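You operate a simulated robot arm through the tools that you are given. There is no shell and no other tool.

You run a simulated robot arm. Do the job below in one go: nothing can be reset, and whatever is moved stays where it is left.

Task
Put the first air on the pay-off side and run the pintle back.
Fine: valve to OFF and regulator knob right back before the yellow air lever; black gauge up to 6 bar; hands clear of the ram; then valve to OPEN.

It is judged by the outcome, as a careful person would: the job done as asked, and still so three seconds after it is handed in. It fails if anything else is knocked over, pushed out of place, dropped, spilled or broken.

Robot
A 6-joint arm with a two-finger parallel gripper on a trunk, on a base that drives. Base frame: it is fixed to the floor where the robot stands at the start and does not move with it; the origin is under the middle of the robot, x ahead of it, y to its left, z up. Lengths are in mm, angles in degrees, forces in N, time in s.
Its first joint turns from -166.0 to 166.0 degrees. Places, roughly: black gauge [500, 500, 700]; regulator knob [700, 400, 1200]; yellow air lever [500, 500, 700]. Payload 3.91 kg.
The TCP is the grasp point between the finger pads, 30 mm short of the fingertips. In the tool frame z runs along the fingers and y along their closing line. The gripper opens to 110 mm. The fingers are 20 mm wide and 10 mm thick; the gripper's body (48 by 112 mm) begins 55 mm behind the TCP.
Orientation is that of the tool frame in the base frame, as [roll, pitch, yaw] about the fixed x, y, z axes, in that order (R = Rz(yaw) Ry(pitch) Rx(roll)). With the fingers straight down and closing along the base's y, the tool's x points along the base's -x, its y along +y and its z along -z.

Tools
- The arm moves only by the tool move_arm. Its argument "increments" is a list of rows, each an object (a shift or turn left out is 0, a gripper value left out holds the last) with "claw": the opening in per cent of the stroke, from 0 (shut) to 100 (fully open); "slide": the shift along the base's x, y, z in units of 50 mm (1.0 is 50 mm), a list of three; "delta_rot": the turn, a rotation vector about the base's x, y, z in units of 5 degrees (1.0 is 5 degrees), a list of three. In form: [{"claw": claw, "slide": [dx, dy, dz], "delta_rot": [wx, wy, wz]}, ...]. A call has 1 to 20 rows; each row shifts and turns the commanded pose from where the row before left it. A call with a number of a shift or a turn outside -1 to 1 is refused whole. Rows are played at 5 a second. More than 50 mm and 8.6 degrees between two rows, or a gripper value outside its range, and nothing of the call is played. A pose out of reach is approached as far as the arm can. The call stops where the force on the tool passes 40 N (or 10 N more than at its start, if that is more) or the arm is blocked; 0.2 s more then pass. Each finger travels about 108 mm/s and halts on what it meets, pressing with about 23 N; the grip force reading is that of the motor and also rises with nothing between the fingers. The clock runs only during rows and for 0.2 s after the last one: add rows that do not move to give the fingers time. It gives the time, the measured TCP pose, the force on the tool (base axes), the opening and the grip force at its end, in the units of the frame above (readings bear some noise), with the torque about the TCP (base axes, N m) and any sound that the robot's microphone picked up, and new pictures: "views" is both (left out), scene, wrist or none.
- Cameras (640 x 400 px; columns grow to the right, rows downward): "scene" is now at [483.4, 423.1, 1122.9]; the picture's right is [0.00, -0.22, -0.97], its down [-0.82, -0.55, 0.13] and it looks along [-0.57, 0.80, -0.18] (base axes); focal length 214 px, centre (320, 200). "wrist" rides on the gripper at [72, 17, -103] in the tool frame; the picture's right is [-0.23, 0.97, 0.00], its down [-0.76, -0.18, -0.62] and it looks along [-0.61, -0.14, 0.78] (tool axes); focal length 222 px, centre (320, 200). There is no depth. A picture from a camera that has moved, and an enlarged one, comes with that camera's place and axes in the base frame and with its lens. The place of the scene camera against the robot may be out by one fixed shift of up to 18 mm in any direction.
- drive_base(legs): drives the robot by 1 to 6 legs, each [ahead, left, turn to the left] in mm, mm and degrees, along the robot's own axes; the way and the turn of a leg run together, so that a leg with both is an arc; at most 1500 mm and 180 degrees a leg. The arm and the cameras ride along, it lands a little off, and it stops where it bumps. It gives what a move gives, and a new picture of the scene camera.
- turn_head(pan, tilt): turns the head with the scene camera to pan (to the left, within 80 degrees either way) and tilt (down, from -29 to 69), counted from straight ahead of the robot. It gives what a move gives, and a new picture of the scene camera.
- zoom(camera, box): a new picture of the part [left, top, right, bottom] of that camera's present view, enlarged. No time passes.
- close_job(): hands the job in; it is judged then, once.

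Nothing tells you exact positions but the pictures and the camera data. Unless the task says otherwise, let go and move clear before handing in.

The tools are called after ">>>" as name(argument=value, ...) on one line, values as JSON. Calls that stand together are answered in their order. move_arm: Moves the arm, as the interface text tells. Its arguments: {"type":"object","properties":{"increments":{"type":"array"},"views":{"type":"string","enum":["both","scene","wrist","none"]}},"required":["increments"]} The other tools are called the same way: drive_base (legs) drives the base; turn_head (pan, tilt) turns the head that bears the scene camera; zoom (camera, box) takes an enlarged picture of a part of a camera's view; close_job () hands the job in.

At the start:

```text
t: 0.0
tool_pos: [431.3, 345.2, 1000.1]
tool_rot: [179.9, -0.1, 180.0]
ft_force: [-0.8, -0.2, 0.7]
torque: [0.02, -0.01, -0.03]
finger_gap: 109.8
grip_force: 0.1
robot x, y, heading: [-2.6, 2.2, 0.2]
head pan, tilt: [77.1, 34.6]
```

scene: 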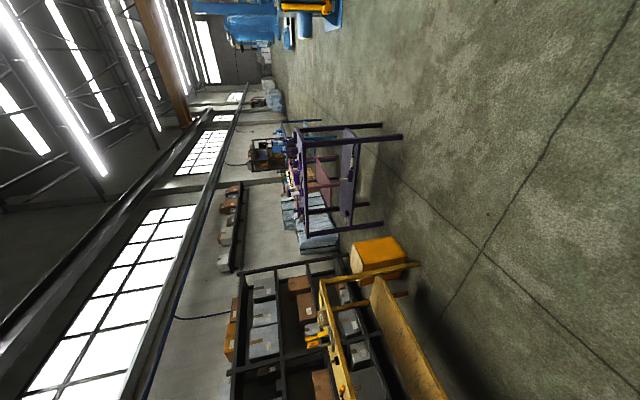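
wrist: 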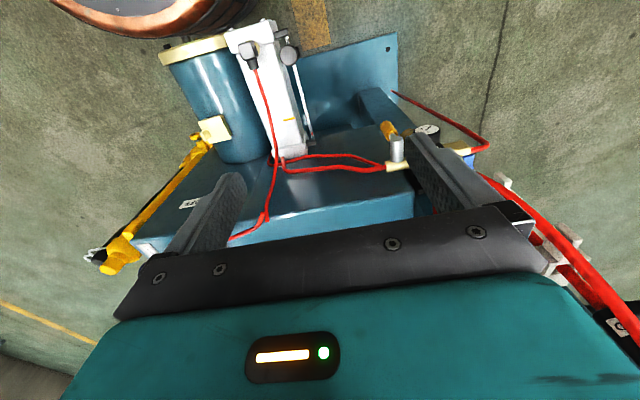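

The wrist camera shows a blue machine with a white cylinder, red air hoses, a gauge and yellow levers. The scene camera is turned off to the left, so I'll bring the head round to look at the machine.

>>> turn_head(pan=20, tilt=35)

>>> zoom(camera="wrist", box=[120, 0, 640, 325])

```text
t: 1.3
tool_pos: [430.4, 344.9, 999.7]
tool_rot: [180.0, 0.0, 180.0]
ft_force: [0.6, 0.2, -1.0]
torque: [0.01, -0.03, 0.02]
finger_gap: 110.1
grip_force: 0.1
robot x, y, heading: [-2.8, 3.9, -0.1]
head pan, tilt: [20.0, 35.0]
camera scene: at [482.9, 367.3, 1060.0], right [0.0, -0.94, -0.34], down [-0.82, -0.2, 0.54], along [-0.57, 0.28, -0.77], focal length 214 px, centre (320, 200)
```

scene: 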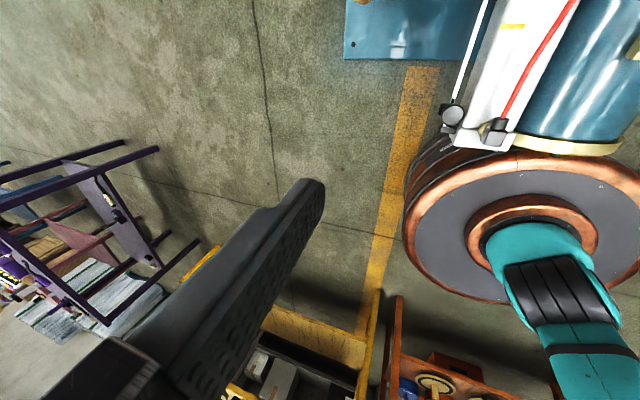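

```text
1.23 times, centred on (380, 162) of wrist
camera zoom: at [358.9, 362.0, 1102.6], right [0.23, 0.97, 0.0], down [0.76, -0.18, 0.62], along [0.61, -0.14, -0.78], focal length 273 px, centre (246, 246)
```

zoom: 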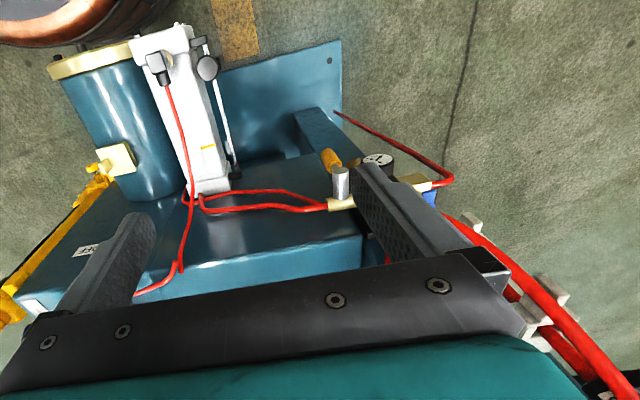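

The machine sits under the arm and the wrist picture is upside down relative to the floor. I'll enlarge several parts to find the valve, regulator, gauge and lever, and to read the labels.

>>> zoom(camera="wrist", box=[340, 90, 500, 190])

>>> zoom(camera="wrist", box=[80, 100, 280, 280])

>>> zoom(camera="wrist", box=[460, 140, 640, 360])

>>> turn_head(pan=20, tilt=-29)

```text
4.00 times, centred on (420, 140) of wrist
camera zoom: at [358.9, 362.0, 1102.6], right [0.23, 0.97, 0.0], down [0.76, -0.18, 0.62], along [0.61, -0.14, -0.78], focal length 888 px, centre (-80, 440)
```

zoom: 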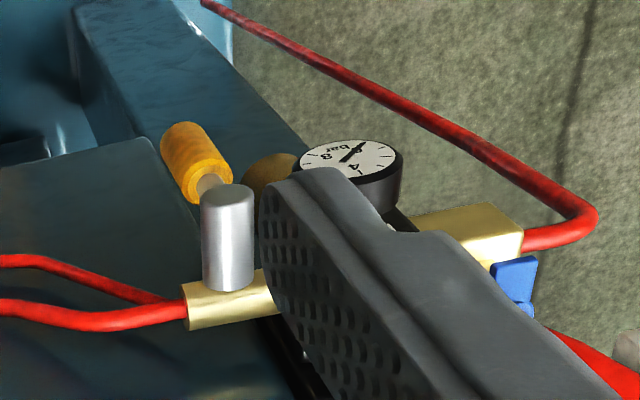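

```text
2.22 times, centred on (180, 190) of wrist
camera zoom: at [358.9, 362.0, 1102.6], right [0.23, 0.97, 0.0], down [0.76, -0.18, 0.62], along [0.61, -0.14, -0.78], focal length 494 px, centre (631, 222)
```

zoom: 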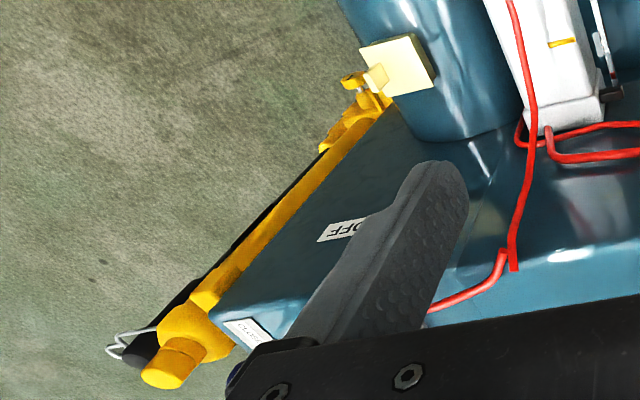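

```text
1.82 times, centred on (550, 250) of wrist
camera zoom: at [358.9, 362.0, 1102.6], right [0.23, 0.97, 0.0], down [0.76, -0.18, 0.62], along [0.61, -0.14, -0.78], focal length 404 px, centre (-98, 109)
```

zoom: 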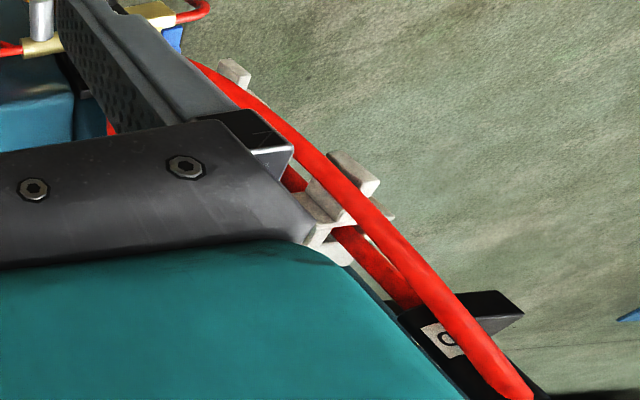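

```text
t: 2.6
tool_pos: [430.3, 344.9, 1000.8]
tool_rot: [-180.0, 0.1, 179.9]
ft_force: [0.2, -0.2, -0.4]
torque: [0.03, -0.01, -0.01]
finger_gap: 110.0
grip_force: 0.1
robot x, y, heading: [0.6, -1.0, -0.1]
head pan, tilt: [20.0, -28.6]
camera scene: at [579.1, 360.1, 1079.7], right [0.0, -0.94, -0.34], down [-0.88, 0.16, -0.45], along [0.48, 0.3, -0.83], focal length 214 px, centre (320, 200)
```

scene: 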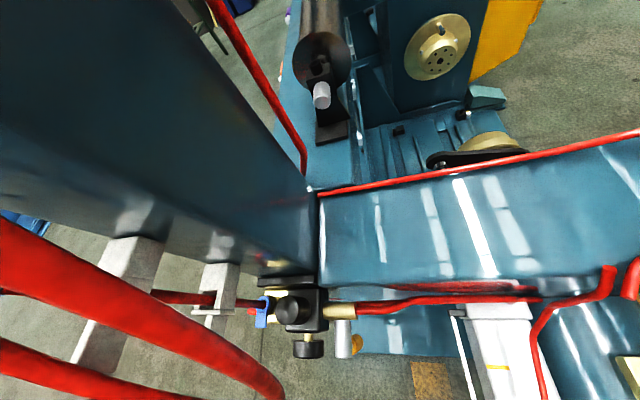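

I can now see the black regulator body with knobs, the silver filter and a blue-and-red lever. I'll enlarge these.

>>> zoom(camera="scene", box=[220, 260, 400, 372])

>>> zoom(camera="scene", box=[0, 160, 320, 400])

>>> turn_head(pan=-20, tilt=-29)

>>> turn_head(pan=-60, tilt=-29)

>>> turn_head(pan=60, tilt=-29)

```text
3.56 times, centred on (310, 316) of scene
camera zoom: at [579.1, 360.1, 1079.7], right [0.0, -0.94, -0.34], down [-0.88, 0.16, -0.45], along [0.48, 0.3, -0.83], focal length 763 px, centre (356, -212)
```

zoom: 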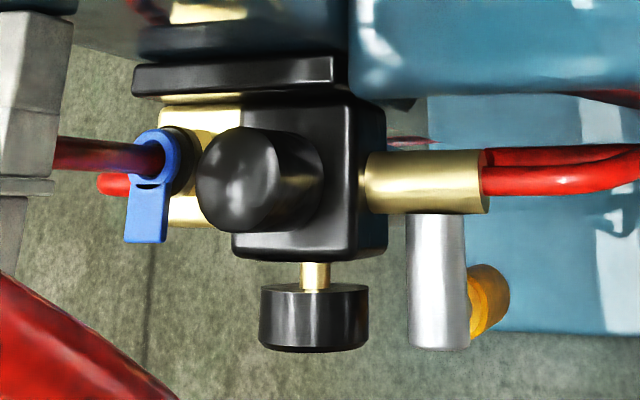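

```text
1.67 times, centred on (160, 280) of scene
camera zoom: at [579.1, 360.1, 1079.7], right [0.0, -0.94, -0.34], down [-0.88, 0.16, -0.45], along [0.48, 0.3, -0.83], focal length 358 px, centre (587, 67)
```

zoom: 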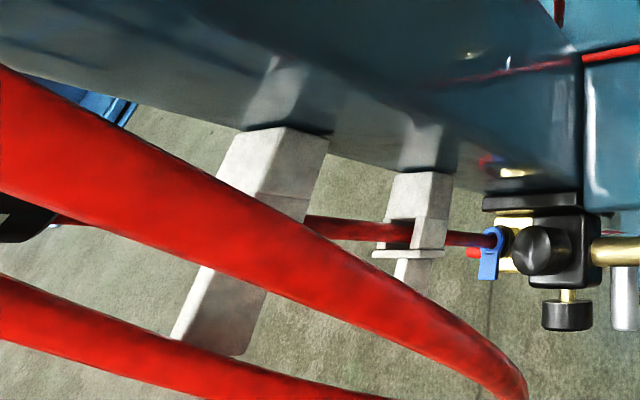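

```text
t: 3.7
tool_pos: [430.0, 345.9, 999.6]
tool_rot: [180.0, 0.0, 180.0]
ft_force: [-0.9, -0.4, 0.7]
torque: [-0.01, 0.01, -0.02]
finger_gap: 109.9
grip_force: 0.1
robot x, y, heading: [2.1, 3.5, 0.1]
head pan, tilt: [-20.0, -28.6]
camera scene: at [579.1, 314.3, 1079.7], right [0.0, -0.94, 0.34], down [-0.88, -0.16, -0.45], along [0.48, -0.3, -0.82], focal length 214 px, centre (320, 200)
```

scene: 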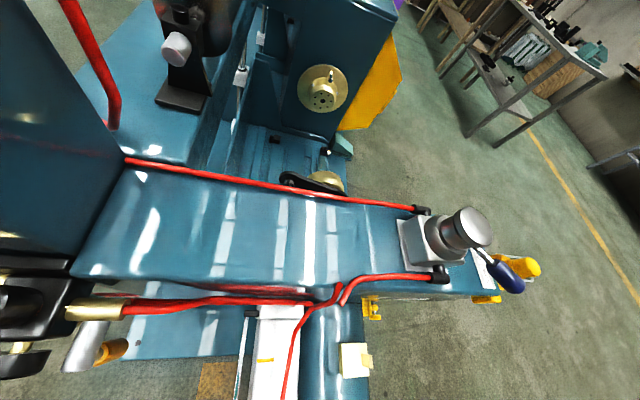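

```text
t: 4.7
tool_pos: [430.2, 344.6, 1000.0]
tool_rot: [-180.0, 0.0, 179.9]
ft_force: [-0.4, 0.0, 0.0]
torque: [-0.01, 0.04, 0.03]
finger_gap: 109.8
grip_force: 0.1
robot x, y, heading: [-0.7, -0.8, -0.0]
head pan, tilt: [-60.0, -28.6]
camera scene: at [579.1, 279.2, 1109.2], right [0.0, -0.5, 0.87], down [-0.88, -0.42, -0.24], along [0.48, -0.76, -0.44], focal length 214 px, centre (320, 200)
```

scene: 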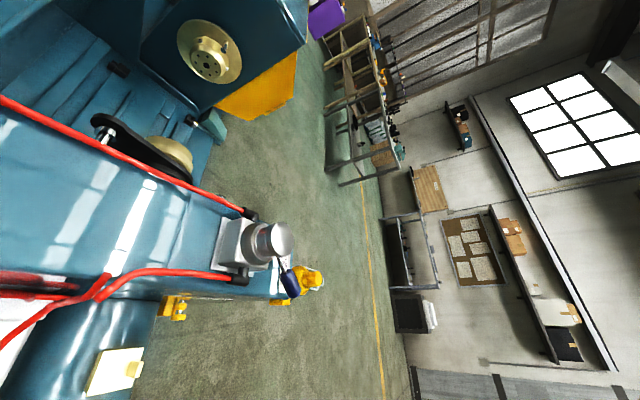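

```text
t: 6.7
tool_pos: [430.2, 345.3, 999.6]
tool_rot: [-180.0, -0.1, -180.0]
ft_force: [0.4, 0.0, -0.8]
torque: [-0.01, -0.01, -0.01]
finger_gap: 109.9
grip_force: 0.1
robot x, y, heading: [3.6, -0.5, -0.2]
head pan, tilt: [60.0, -28.6]
camera scene: at [579.1, 395.1, 1109.2], right [0.0, -0.5, -0.87], down [-0.88, 0.41, -0.24], along [0.48, 0.76, -0.44], focal length 214 px, centre (320, 200)
```

scene: 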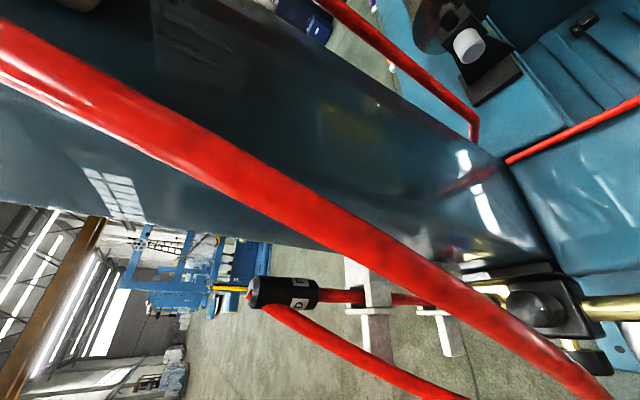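

A dark-blue-handled hand valve sits at the right end of the machine top and the regulator unit is at the left. Next I'll enlarge the labels and the black sleeve on the hose, since one of these may be the air lever.

>>> zoom(camera="scene", box=[180, 230, 420, 380])

>>> turn_head(pan=80, tilt=-29)

>>> turn_head(pan=45, tilt=5)

>>> turn_head(pan=-40, tilt=-20)

>>> zoom(camera="scene", box=[180, 180, 440, 342])

```text
2.67 times, centred on (300, 305) of scene
camera zoom: at [579.1, 395.1, 1109.2], right [0.0, -0.5, -0.87], down [-0.88, 0.41, -0.24], along [0.48, 0.76, -0.44], focal length 572 px, centre (373, -80)
```

zoom: 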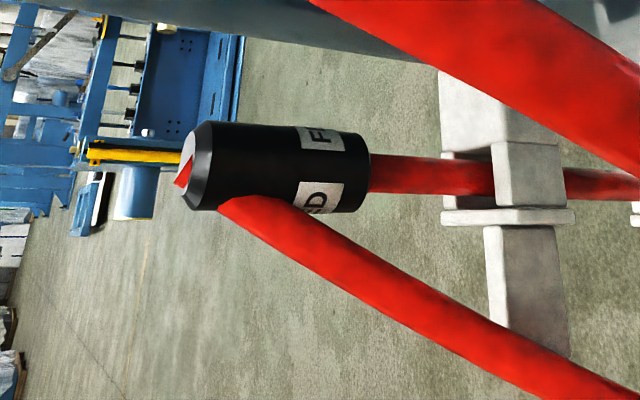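

```text
t: 7.6
tool_pos: [430.7, 345.4, 1001.0]
tool_rot: [-180.0, -0.1, -180.0]
ft_force: [-0.5, 0.1, -0.6]
torque: [0.0, -0.03, 0.03]
finger_gap: 110.0
grip_force: 0.0
robot x, y, heading: [4.1, 3.1, -0.3]
head pan, tilt: [80.0, -28.6]
camera scene: at [579.1, 403.1, 1131.0], right [0.0, -0.17, -0.98], down [-0.88, 0.47, -0.08], along [0.48, 0.86, -0.15], focal length 214 px, centre (320, 200)
```

scene: 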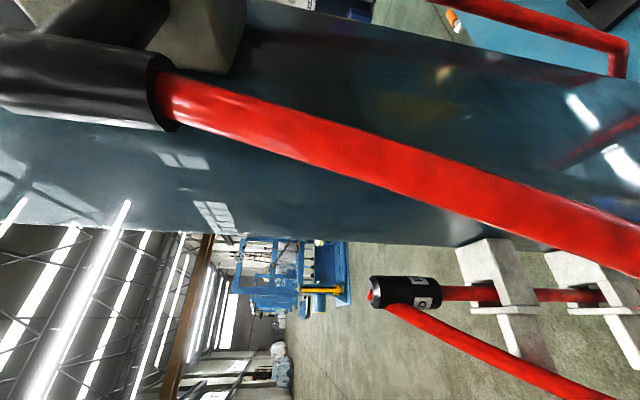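

```text
t: 8.6
tool_pos: [429.7, 345.4, 999.7]
tool_rot: [180.0, 0.0, 179.9]
ft_force: [0.1, 1.1, -0.2]
torque: [0.0, -0.06, 0.0]
finger_gap: 110.2
grip_force: 0.0
robot x, y, heading: [4.4, 0.2, 0.3]
head pan, tilt: [45.0, 5.0]
camera scene: at [531.1, 402.1, 1077.8], right [0.0, -0.71, -0.71], down [-1.0, -0.06, 0.06], along [-0.09, 0.7, -0.7], focal length 214 px, centre (320, 200)
```

scene: 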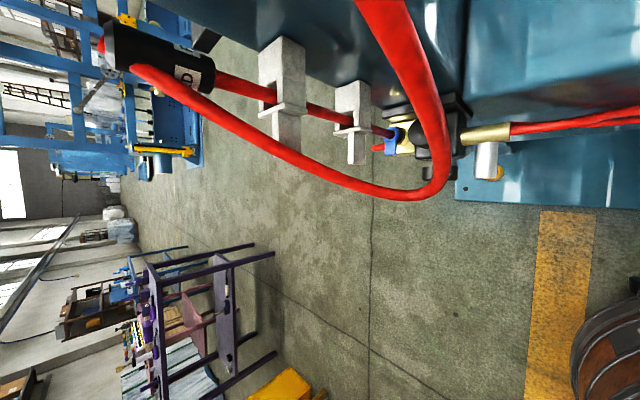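

```text
t: 10.2
tool_pos: [429.8, 344.3, 999.2]
tool_rot: [179.9, 0.0, 180.0]
ft_force: [-0.1, 0.5, 0.2]
torque: [-0.01, -0.03, 0.03]
finger_gap: 110.2
grip_force: 0.1
robot x, y, heading: [-0.5, 3.3, -0.1]
head pan, tilt: [-40.0, -20.0]
camera scene: at [568.3, 288.3, 1084.4], right [0.0, -0.77, 0.64], down [-0.94, -0.22, -0.26], along [0.34, -0.6, -0.72], focal length 214 px, centre (320, 200)
```

scene: 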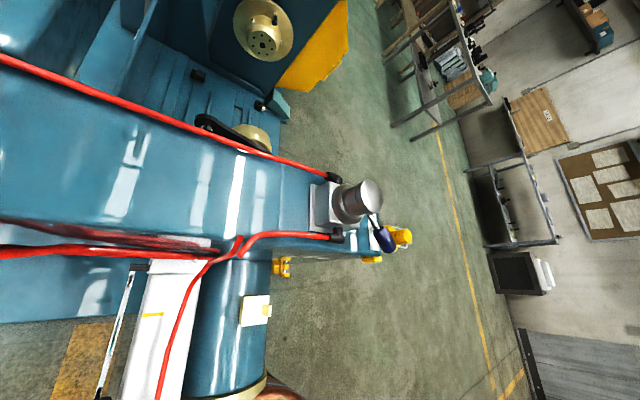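

```text
2.46 times, centred on (310, 261) of scene
camera zoom: at [568.3, 288.3, 1084.4], right [0.0, -0.77, 0.64], down [-0.94, -0.22, -0.26], along [0.34, -0.6, -0.72], focal length 528 px, centre (345, 50)
```

zoom: 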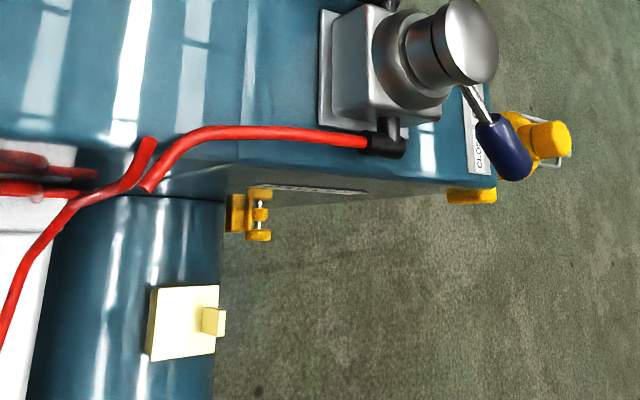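

The hand valve's lever has a dark blue grip and is near a "CLOSE" label. A second black fitting sits higher on the column, near (700, 450, 1200), and could be the regulator. I'll make a small lift to see how the cameras move.

>>> move_arm(increments=[{"slide": [0, 0, 0.6]}, {"slide": [-0.6, 0, 0.6]}, {"slide": [-0.4, 0, 0]}])

>>> turn_head(pan=79, tilt=-10)

```text
t: 11.0
tool_pos: [378.8, 346.2, 1059.3]
tool_rot: [180.0, 0.0, 180.0]
ft_force: [0.6, -0.3, -0.1]
torque: [-0.06, 0.0, 0.0]
finger_gap: 110.2
grip_force: 0.0
robot x, y, heading: [-2.6, -2.4, -0.2]
head pan, tilt: [-40.0, -20.0]
camera scene: at [518.2, 288.8, 1144.0], right [0.0, -0.77, 0.64], down [-0.94, -0.22, -0.26], along [0.34, -0.6, -0.72], focal length 214 px, centre (320, 200)
camera wrist: at [308.8, 362.6, 1162.2], right [0.23, 0.97, 0.0], down [0.76, -0.18, 0.62], along [0.61, -0.14, -0.78], focal length 222 px, centre (320, 200)
```

scene: 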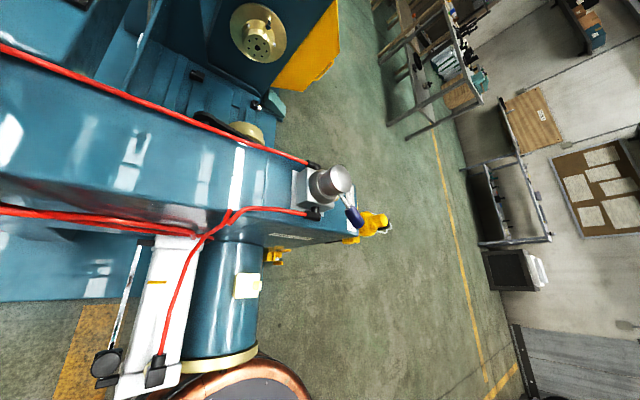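
wrist: 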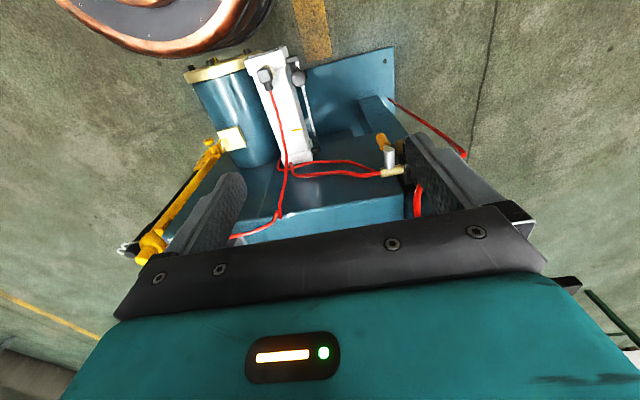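

```text
t: 12.9
tool_pos: [381.4, 346.1, 1058.6]
tool_rot: [-179.9, 0.0, -179.9]
ft_force: [1.2, 1.5, 0.1]
torque: [0.02, 0.03, 0.01]
finger_gap: 110.2
grip_force: 0.0
robot x, y, heading: [0.9, 3.3, 0.0]
head pan, tilt: [79.0, -10.0]
camera scene: at [504.4, 420.3, 1186.1], right [0.0, -0.19, -0.98], down [-0.98, 0.17, -0.03], along [0.17, 0.97, -0.19], focal length 214 px, centre (320, 200)
```

scene: 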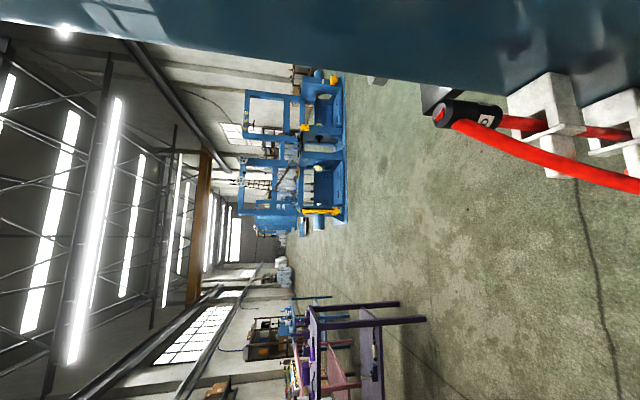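

The scene camera rides with the gripper, so tilting the tool up towards horizontal will let it look ahead and up. I'll tilt it in place.

>>> move_arm(increments=[{"delta_rot": [0, -1, 0]}, {"delta_rot": [0, -1, 0]}, {"delta_rot": [0, -1, 0]}, {"delta_rot": [0, -1, 0]}, {"delta_rot": [0, -1, 0]}, {"delta_rot": [0, -1, 0]}, {"delta_rot": [0, -1, 0]}, {"delta_rot": [0, -1, 0]}, {"delta_rot": [0, -1, 0]}], views="wrist")

>>> turn_head(pan=40, tilt=-20)

>>> turn_head(pan=0, tilt=-10)

```text
t: 14.9
tool_pos: [382.5, 344.3, 1060.0]
tool_rot: [-180.0, 45.1, -180.0]
ft_force: [0.1, 0.6, 0.6]
torque: [0.02, 0.0, -0.03]
finger_gap: 110.3
grip_force: 0.1
robot x, y, heading: [2.1, 2.3, -0.2]
head pan, tilt: [79.0, -10.0]
camera wrist: at [257.2, 361.9, 1080.6], right [0.16, 0.97, 0.16], down [0.1, -0.18, 0.98], along [0.98, -0.14, -0.12], focal length 222 px, centre (320, 200)
```

wrist: 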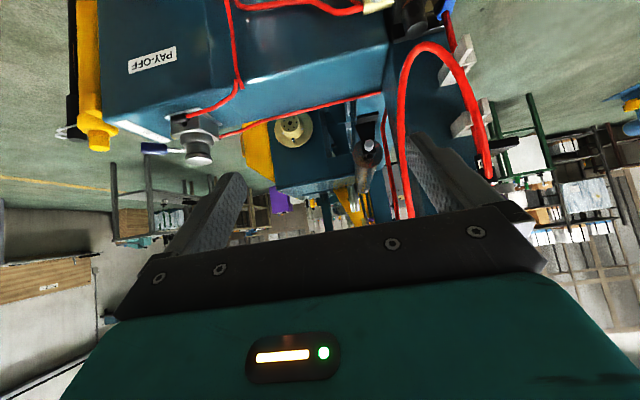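

```text
t: 16.0
tool_pos: [380.0, 345.2, 1059.2]
tool_rot: [-180.0, 44.9, 180.0]
ft_force: [0.5, -0.2, 0.0]
torque: [0.0, -0.03, -0.01]
finger_gap: 109.8
grip_force: 0.0
robot x, y, heading: [0.2, 0.6, 0.2]
head pan, tilt: [40.0, -20.0]
camera scene: at [426.9, 386.0, 1221.5], right [0.45, -0.77, -0.46], down [-0.48, 0.22, -0.85], along [0.75, 0.6, -0.27], focal length 214 px, centre (320, 200)
```

scene: 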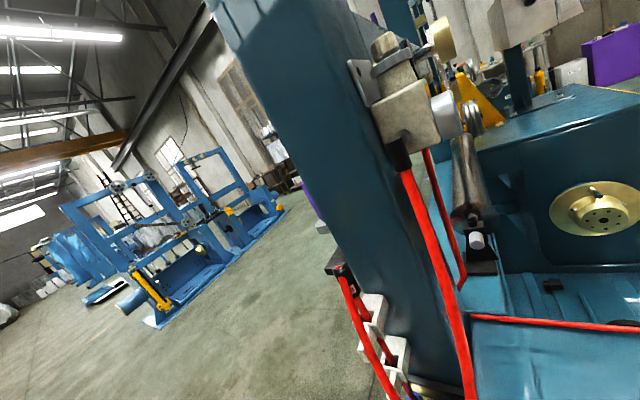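

```text
t: 17.1
tool_pos: [381.3, 344.7, 1059.9]
tool_rot: [180.0, 45.0, -180.0]
ft_force: [-0.4, 0.0, 0.1]
torque: [-0.01, 0.01, -0.01]
finger_gap: 109.8
grip_force: 0.0
robot x, y, heading: [3.8, -6.3, 0.1]
head pan, tilt: [0.0, -10.0]
camera scene: at [435.5, 337.1, 1193.2], right [0.0, -1.0, 0.0], down [-0.57, 0.0, -0.82], along [0.82, 0.0, -0.57], focal length 214 px, centre (320, 200)
```

scene: 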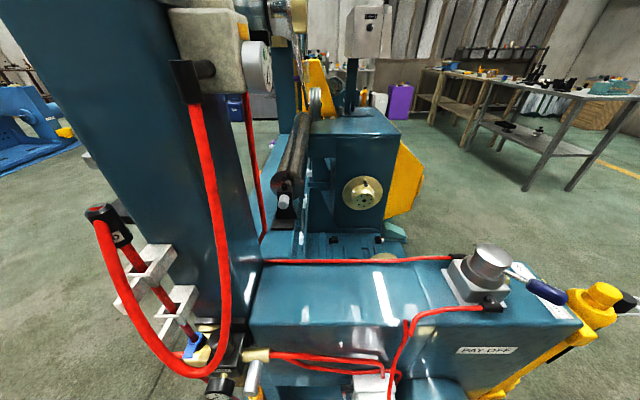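

This is a much better view. "PAY-OFF" is printed on the machine front, the hand valve is at right, the lower black regulator and gauge are at left, and a unit with a dial is high on the column. I'll enlarge each.

>>> zoom(camera="scene", box=[140, 0, 300, 100])

>>> zoom(camera="scene", box=[120, 300, 280, 400])

>>> zoom(camera="scene", box=[420, 220, 640, 357])

>>> zoom(camera="scene", box=[60, 180, 240, 300])

>>> turn_head(pan=10, tilt=20)

>>> turn_head(pan=30, tilt=-29)

>>> zoom(camera="scene", box=[240, 60, 480, 210])

```text
4.00 times, centred on (220, 50) of scene
camera zoom: at [435.5, 337.1, 1193.2], right [0.0, -1.0, 0.0], down [-0.57, 0.0, -0.82], along [0.82, 0.0, -0.57], focal length 858 px, centre (720, 800)
```

zoom: 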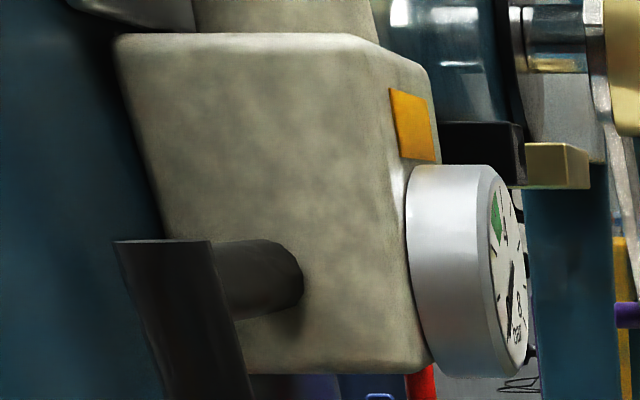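

```text
4.00 times, centred on (200, 350) of scene
camera zoom: at [435.5, 337.1, 1193.2], right [0.0, -1.0, 0.0], down [-0.57, 0.0, -0.82], along [0.82, 0.0, -0.57], focal length 858 px, centre (800, -400)
```

zoom: 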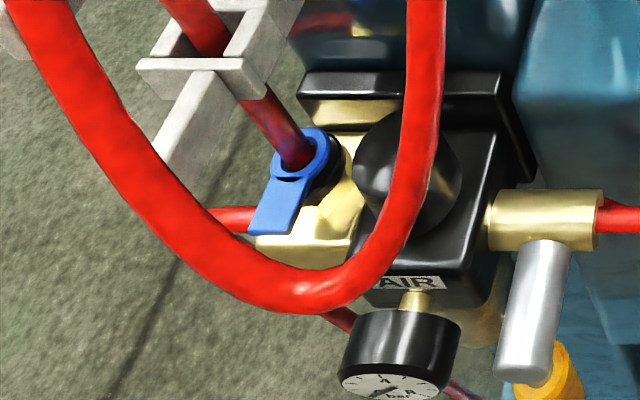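

```text
2.91 times, centred on (530, 288) of scene
camera zoom: at [435.5, 337.1, 1193.2], right [0.0, -1.0, 0.0], down [-0.57, 0.0, -0.82], along [0.82, 0.0, -0.57], focal length 624 px, centre (-291, -58)
```

zoom: 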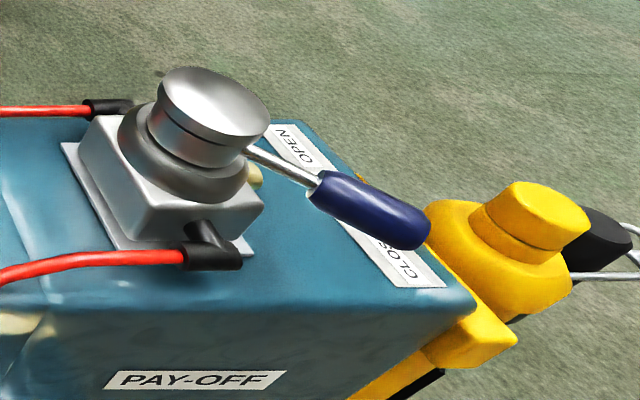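

```text
3.33 times, centred on (150, 240) of scene
camera zoom: at [435.5, 337.1, 1193.2], right [0.0, -1.0, 0.0], down [-0.57, 0.0, -0.82], along [0.82, 0.0, -0.57], focal length 715 px, centre (887, 67)
```

zoom: 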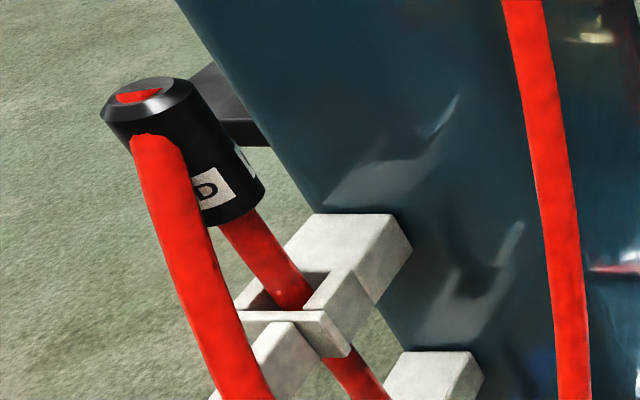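

```text
t: 18.0
tool_pos: [379.3, 345.4, 1060.6]
tool_rot: [180.0, 45.1, -179.9]
ft_force: [-0.7, -0.3, 0.9]
torque: [0.03, 0.0, -0.01]
finger_gap: 110.0
grip_force: 0.1
robot x, y, heading: [-1.3, -2.6, 0.0]
head pan, tilt: [10.0, 20.0]
camera scene: at [407.1, 353.2, 1154.4], right [0.12, -0.98, -0.12], down [-0.9, -0.06, -0.43], along [0.41, 0.16, -0.9], focal length 214 px, centre (320, 200)
```

scene: 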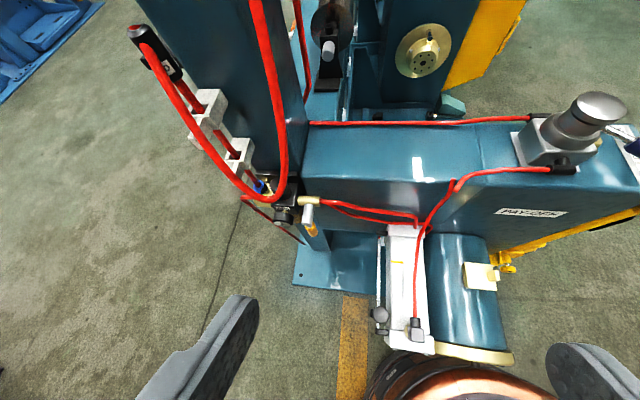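

```text
t: 19.2
tool_pos: [381.3, 344.7, 1059.2]
tool_rot: [-180.0, 45.0, -179.9]
ft_force: [-0.1, -0.2, 0.0]
torque: [-0.03, 0.0, 0.0]
finger_gap: 109.7
grip_force: 0.0
robot x, y, heading: [1.9, -1.0, -0.0]
head pan, tilt: [30.0, -28.6]
camera scene: at [434.5, 370.6, 1229.2], right [0.35, -0.87, -0.35], down [-0.33, 0.24, -0.91], along [0.88, 0.44, -0.2], focal length 214 px, centre (320, 200)
```

scene: 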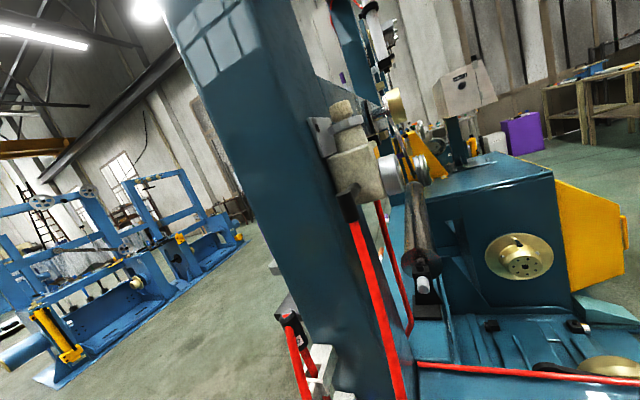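

```text
2.67 times, centred on (360, 135) of scene
camera zoom: at [434.5, 370.6, 1229.2], right [0.35, -0.87, -0.35], down [-0.33, 0.24, -0.91], along [0.88, 0.44, -0.2], focal length 572 px, centre (213, 373)
```

zoom: 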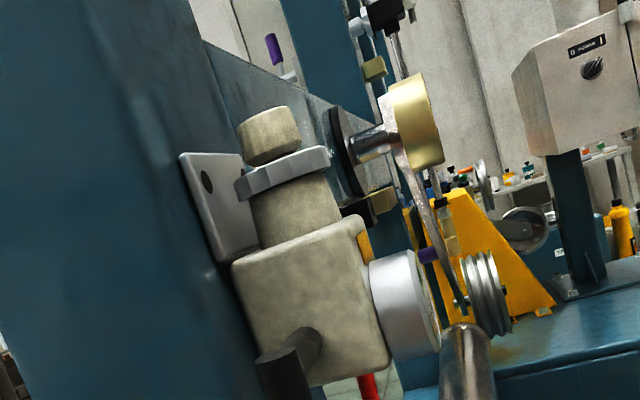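

The pieces are now clear:
- **Column:** a regulator with a beige knob on top and a silver gauge.
- **Lower left:** the "AIR" unit with the black gauge.
- **Machine top, right end:** the hand valve, with OPEN and CLOSE labels.

I'll move over to the hand valve for a closer look.

>>> move_arm(increments=[{"slide": [0, -1, 0.4]}, {"slide": [0.2, -1, 0.4]}, {"slide": [0.2, -1, 0]}, {"slide": [0.4, -1, 0]}, {"slide": [0.4, -1, 0]}, {"slide": [0.4, -1, 0]}, {"slide": [0.4, -0.4, 0]}], views="wrist")

>>> turn_head(pan=0, tilt=26)

>>> zoom(camera="scene", box=[220, 110, 440, 247])

```text
refused: row 1 steps farther than a row can; nothing moved
```

```text
t: 20.4
tool_pos: [380.6, 345.3, 1058.8]
tool_rot: [180.0, 44.9, -180.0]
ft_force: [-0.2, -0.4, -0.1]
torque: [-0.02, 0.02, 0.01]
finger_gap: 109.8
grip_force: 0.1
robot x, y, heading: [-0.1, -2.9, -0.2]
head pan, tilt: [0.0, 26.0]
camera scene: at [400.4, 337.1, 1147.4], right [0.0, -1.0, 0.0], down [-0.95, 0.0, -0.33], along [0.33, 0.0, -0.95], focal length 214 px, centre (320, 200)
```

scene: 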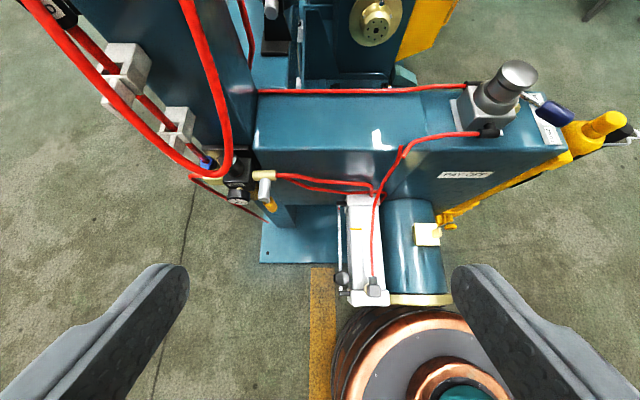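

```text
2.91 times, centred on (330, 178) of scene
camera zoom: at [400.4, 337.1, 1147.4], right [0.0, -1.0, 0.0], down [-0.95, 0.0, -0.33], along [0.33, 0.0, -0.95], focal length 624 px, centre (291, 262)
```

zoom: 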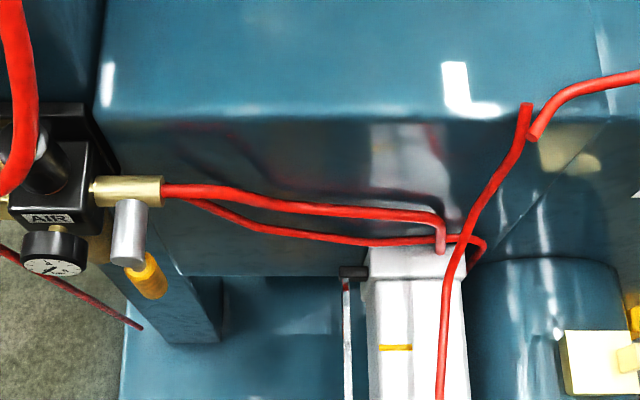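

A row may step only 50 mm in total, so I'll resend the move to the hand valve with smaller steps.

>>> move_arm(increments=[{"slide": [0, -0.9, 0.4]}, {"slide": [0.2, -0.9, 0.3]}, {"slide": [0.3, -0.9, 0]}, {"slide": [0.4, -0.9, 0]}, {"slide": [0.4, -0.9, 0]}, {"slide": [0.4, -0.9, 0]}, {"slide": [0.4, -0.9, 0]}], views="wrist")

>>> turn_head(pan=0, tilt=26)

>>> zoom(camera="scene", box=[220, 80, 440, 217])

```text
t: 22.0
tool_pos: [482.1, 28.7, 1093.3]
tool_rot: [180.0, 45.1, -179.9]
ft_force: [0.0, 0.0, 0.9]
torque: [0.0, -0.01, 0.02]
finger_gap: 110.0
grip_force: 0.0
robot x, y, heading: [-2.0, -2.0, -0.1]
head pan, tilt: [0.0, 26.0]
camera wrist: at [359.7, 45.3, 1114.6], right [0.16, 0.97, 0.16], down [0.1, -0.18, 0.98], along [0.98, -0.14, -0.12], focal length 222 px, centre (320, 200)
```

wrist: 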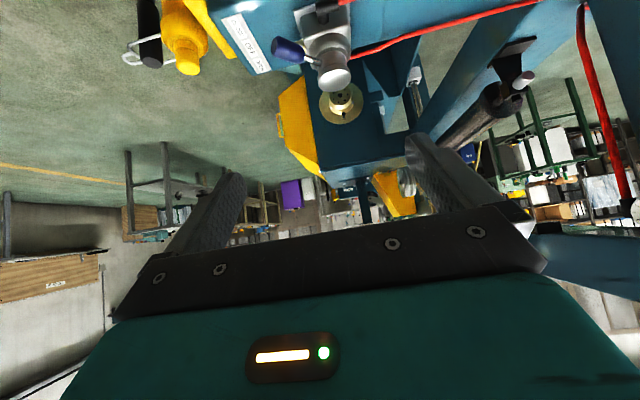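

```text
t: 22.6
tool_pos: [482.8, 29.8, 1093.5]
tool_rot: [-179.9, 45.0, 179.9]
ft_force: [-0.4, 0.2, 0.1]
torque: [-0.01, -0.01, -0.06]
finger_gap: 109.9
grip_force: 0.1
robot x, y, heading: [-1.5, 5.0, -0.1]
head pan, tilt: [0.0, 26.0]
camera scene: at [502.7, 21.1, 1181.3], right [0.0, -1.0, 0.0], down [-0.95, 0.0, -0.33], along [0.33, 0.0, -0.95], focal length 214 px, centre (320, 200)
```

scene: 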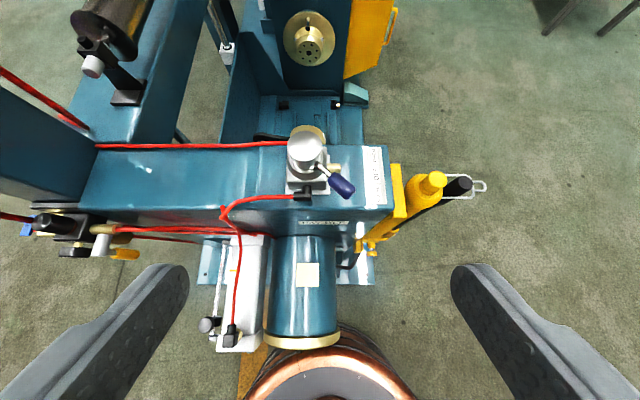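

```text
2.91 times, centred on (330, 148) of scene
camera zoom: at [502.7, 21.1, 1181.3], right [0.0, -1.0, 0.0], down [-0.95, 0.0, -0.33], along [0.33, 0.0, -0.95], focal length 624 px, centre (291, 350)
```

zoom: 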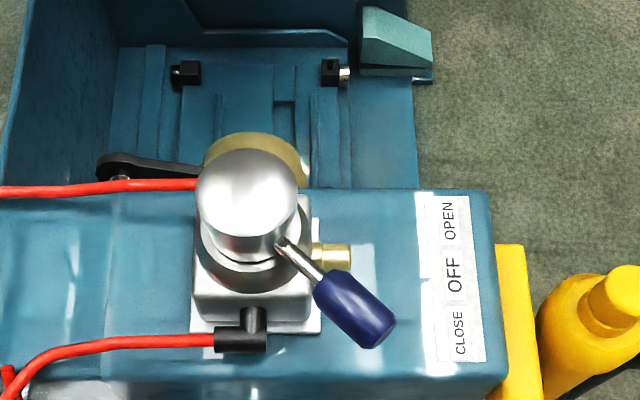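

The label strip reads CLOSE – OFF – OPEN and the lever now points at CLOSE. The fingertips are in view too, so I'll zoom on them to check how far the scene camera's stated place is out.

>>> zoom(camera="scene", box=[100, 230, 260, 330])

>>> zoom(camera="scene", box=[400, 230, 560, 330])

>>> zoom(camera="wrist", box=[220, 0, 380, 100])

>>> zoom(camera="wrist", box=[150, 120, 500, 340])

```text
4.00 times, centred on (180, 280) of scene
camera zoom: at [502.7, 21.1, 1181.3], right [0.0, -1.0, 0.0], down [-0.95, 0.0, -0.33], along [0.33, 0.0, -0.95], focal length 858 px, centre (880, -120)
```

zoom: 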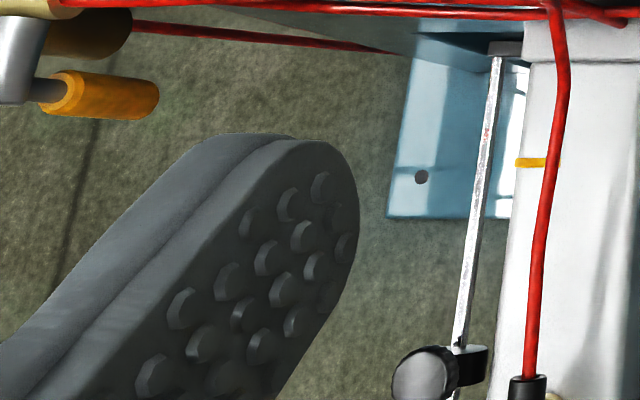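

```text
4.00 times, centred on (480, 280) of scene
camera zoom: at [502.7, 21.1, 1181.3], right [0.0, -1.0, 0.0], down [-0.95, 0.0, -0.33], along [0.33, 0.0, -0.95], focal length 858 px, centre (-320, -120)
```

zoom: 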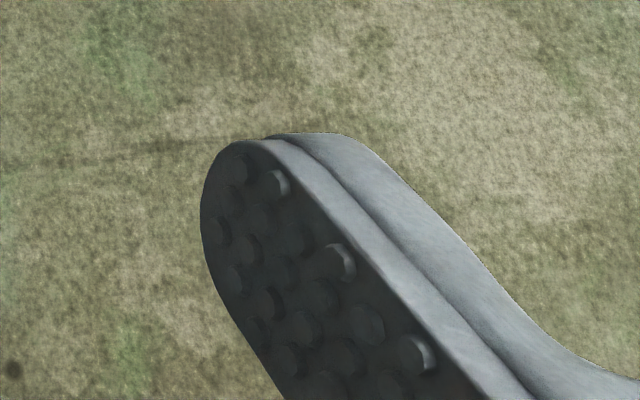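

```text
4.00 times, centred on (300, 50) of wrist
camera zoom: at [359.6, 45.9, 1114.6], right [0.16, 0.97, 0.16], down [0.1, -0.18, 0.98], along [0.98, -0.14, -0.12], focal length 888 px, centre (400, 800)
```

zoom: 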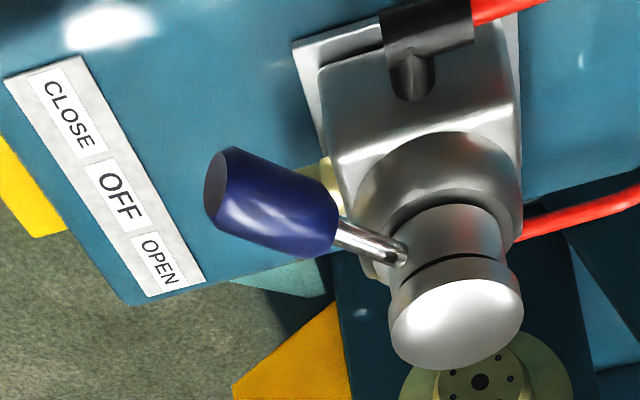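

```text
1.82 times, centred on (325, 230) of wrist
camera zoom: at [359.6, 45.9, 1114.6], right [0.16, 0.97, 0.16], down [0.1, -0.18, 0.98], along [0.98, -0.14, -0.12], focal length 404 px, centre (311, 146)
```

zoom: 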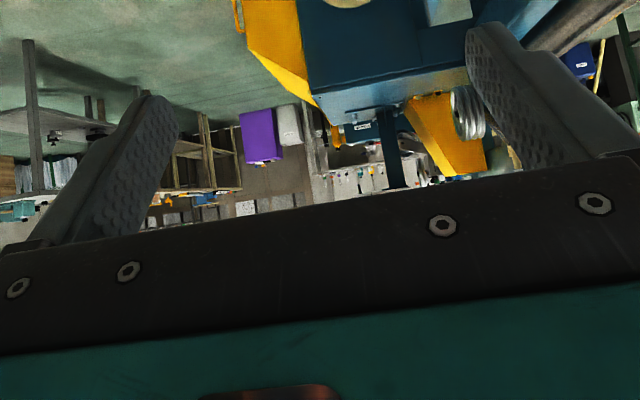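

The scene camera's true place comes out about (+1, +8, −15) mm from what is stated. That puts the valve hub axis near (683, 50), its lever grip near (627, −3, 872), and the table top at about z 807. I'll point the tool down, turn it square across the lever, and come above the grip.

>>> move_arm(increments=[{"delta_rot": [0, 1, 0]}, {"delta_rot": [0, 1, 0]}, {"delta_rot": [0, 1, 0]}, {"delta_rot": [0, 1, 0]}, {"delta_rot": [0, 1, 0]}, {"delta_rot": [0, 1, 0]}, {"delta_rot": [0, 1, 0]}, {"delta_rot": [0, 1, 0]}, {"delta_rot": [0, 1, 0]}, {"delta_rot": [0, 0, 1], "slide": [0.319, -0.078, -0.29]}, {"delta_rot": [0, 0, 1], "slide": [0.319, -0.078, -0.29]}, {"delta_rot": [0, 0, 1], "slide": [0.319, -0.078, -0.29]}, {"delta_rot": [0, 0, 1], "slide": [0.319, -0.078, -0.29]}, {"delta_rot": [0, 0, 1], "slide": [0.319, -0.078, -0.29]}, {"delta_rot": [0, 0, 1], "slide": [0.319, -0.078, -0.29]}, {"delta_rot": [0, 0, 1], "slide": [0.319, -0.078, -0.29]}, {"delta_rot": [0, 0, 1], "slide": [0.319, -0.078, -0.29]}, {"delta_rot": [0, 0, 1], "slide": [0.319, -0.078, -0.29]}])

>>> zoom(camera="wrist", box=[160, 40, 480, 240])

```text
t: 26.4
tool_pos: [628.8, -5.1, 965.8]
tool_rot: [180.0, -0.1, -134.9]
ft_force: [-0.1, 0.9, 0.1]
torque: [0.01, 0.02, 0.02]
finger_gap: 109.9
grip_force: 0.0
robot x, y, heading: [-0.9, 2.3, -0.1]
head pan, tilt: [0.0, 26.0]
camera scene: at [676.0, 34.3, 1016.5], right [0.71, -0.71, 0.0], down [-0.63, -0.64, 0.44], along [-0.31, -0.31, -0.9], focal length 214 px, centre (320, 200)
camera wrist: at [567.1, -45.3, 1068.2], right [-0.53, 0.85, 0.0], down [0.66, 0.41, 0.62], along [0.53, 0.33, -0.78], focal length 222 px, centre (320, 200)
```

scene: 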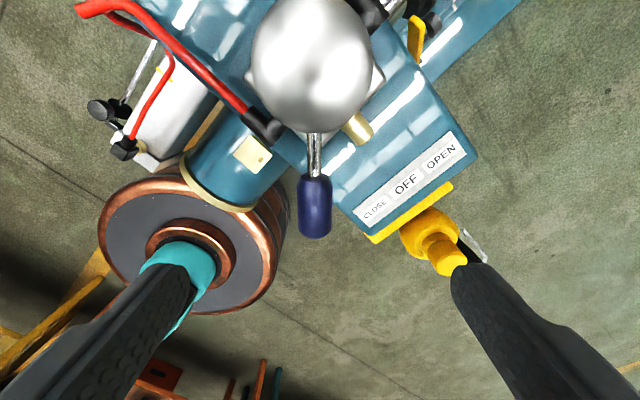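
wrist: 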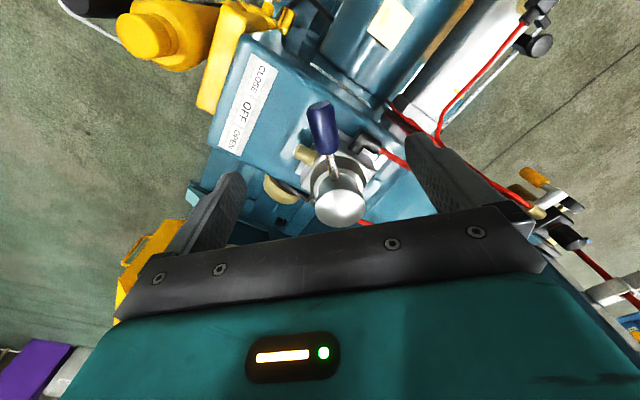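

```text
2.00 times, centred on (320, 140) of wrist
camera zoom: at [567.1, -45.3, 1068.2], right [-0.53, 0.85, 0.0], down [0.66, 0.41, 0.62], along [0.53, 0.33, -0.78], focal length 444 px, centre (320, 320)
```

zoom: 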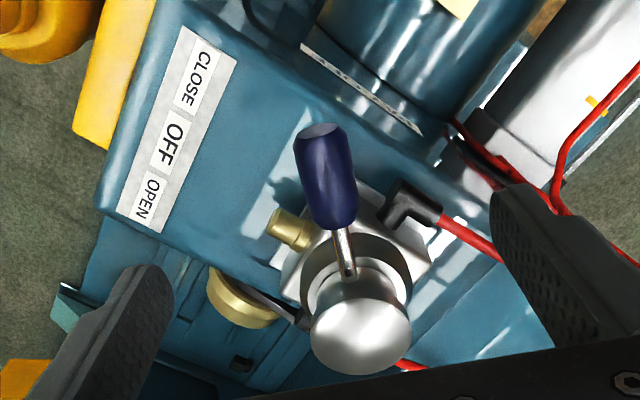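

The tool sits square over the lever grip. I'll narrow the fingers, lower them round the grip and close.

>>> move_arm(increments=[{"claw": 55}, {"slide": [-0.02, 0.02, -0.6]}, {"slide": [0, 0, -0.6]}, {"slide": [0, 0, -0.54]}, {}], views="both")

>>> zoom(camera="wrist", box=[200, 80, 440, 230])

```text
t: 27.6
tool_pos: [626.2, -4.4, 876.7]
tool_rot: [-180.0, 0.0, -135.0]
ft_force: [-0.2, -0.7, 0.8]
torque: [-0.02, 0.03, -0.02]
finger_gap: 60.5
grip_force: 0.0
robot x, y, heading: [0.5, -2.8, 0.2]
head pan, tilt: [0.0, 26.0]
camera scene: at [674.4, 35.9, 928.7], right [0.71, -0.71, 0.0], down [-0.64, -0.64, 0.44], along [-0.31, -0.31, -0.9], focal length 214 px, centre (320, 200)
camera wrist: at [565.4, -43.5, 980.4], right [-0.53, 0.85, 0.0], down [0.66, 0.41, 0.62], along [0.53, 0.33, -0.78], focal length 222 px, centre (320, 200)
```

scene: 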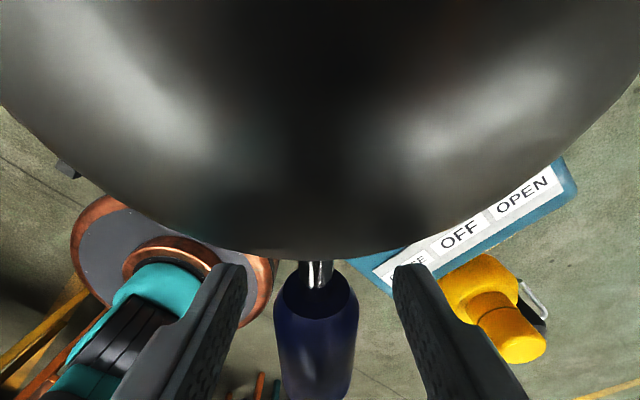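
wrist: 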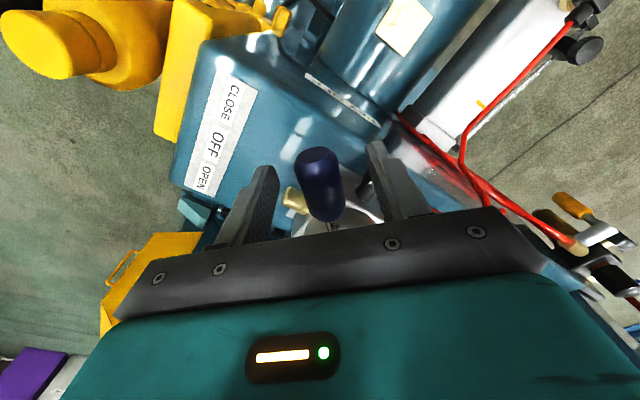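

```text
2.67 times, centred on (320, 155) of wrist
camera zoom: at [565.4, -43.5, 980.4], right [-0.53, 0.85, 0.0], down [0.66, 0.41, 0.62], along [0.53, 0.33, -0.78], focal length 592 px, centre (320, 320)
```

zoom: 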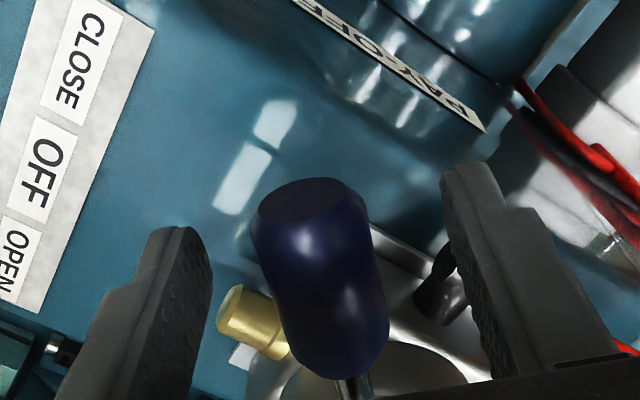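

The grip is between the fingers, so I'll close on it.

>>> move_arm(increments=[{"claw": 10}, {}, {}], views="wrist")

```text
t: 28.4
tool_pos: [626.7, -4.5, 878.4]
tool_rot: [180.0, 0.0, -134.9]
ft_force: [-6.8, 3.4, -3.2]
torque: [0.16, -0.09, 0.45]
finger_gap: 22.0
grip_force: 45.2
robot x, y, heading: [1.1, 2.4, 0.1]
head pan, tilt: [0.0, 26.0]
camera wrist: at [565.2, -43.2, 980.5], right [-0.53, 0.85, 0.0], down [0.66, 0.41, 0.62], along [0.53, 0.33, -0.78], focal length 222 px, centre (320, 200)
```

wrist: 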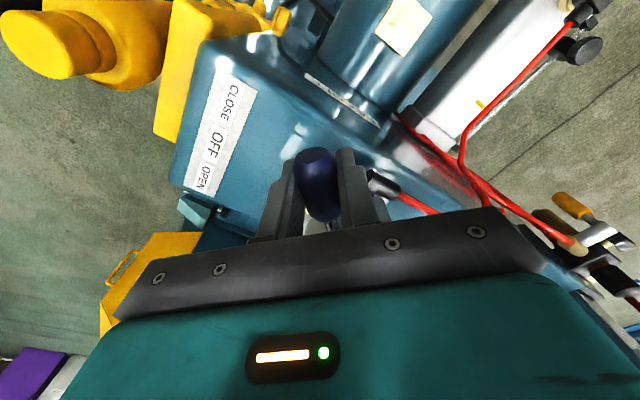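

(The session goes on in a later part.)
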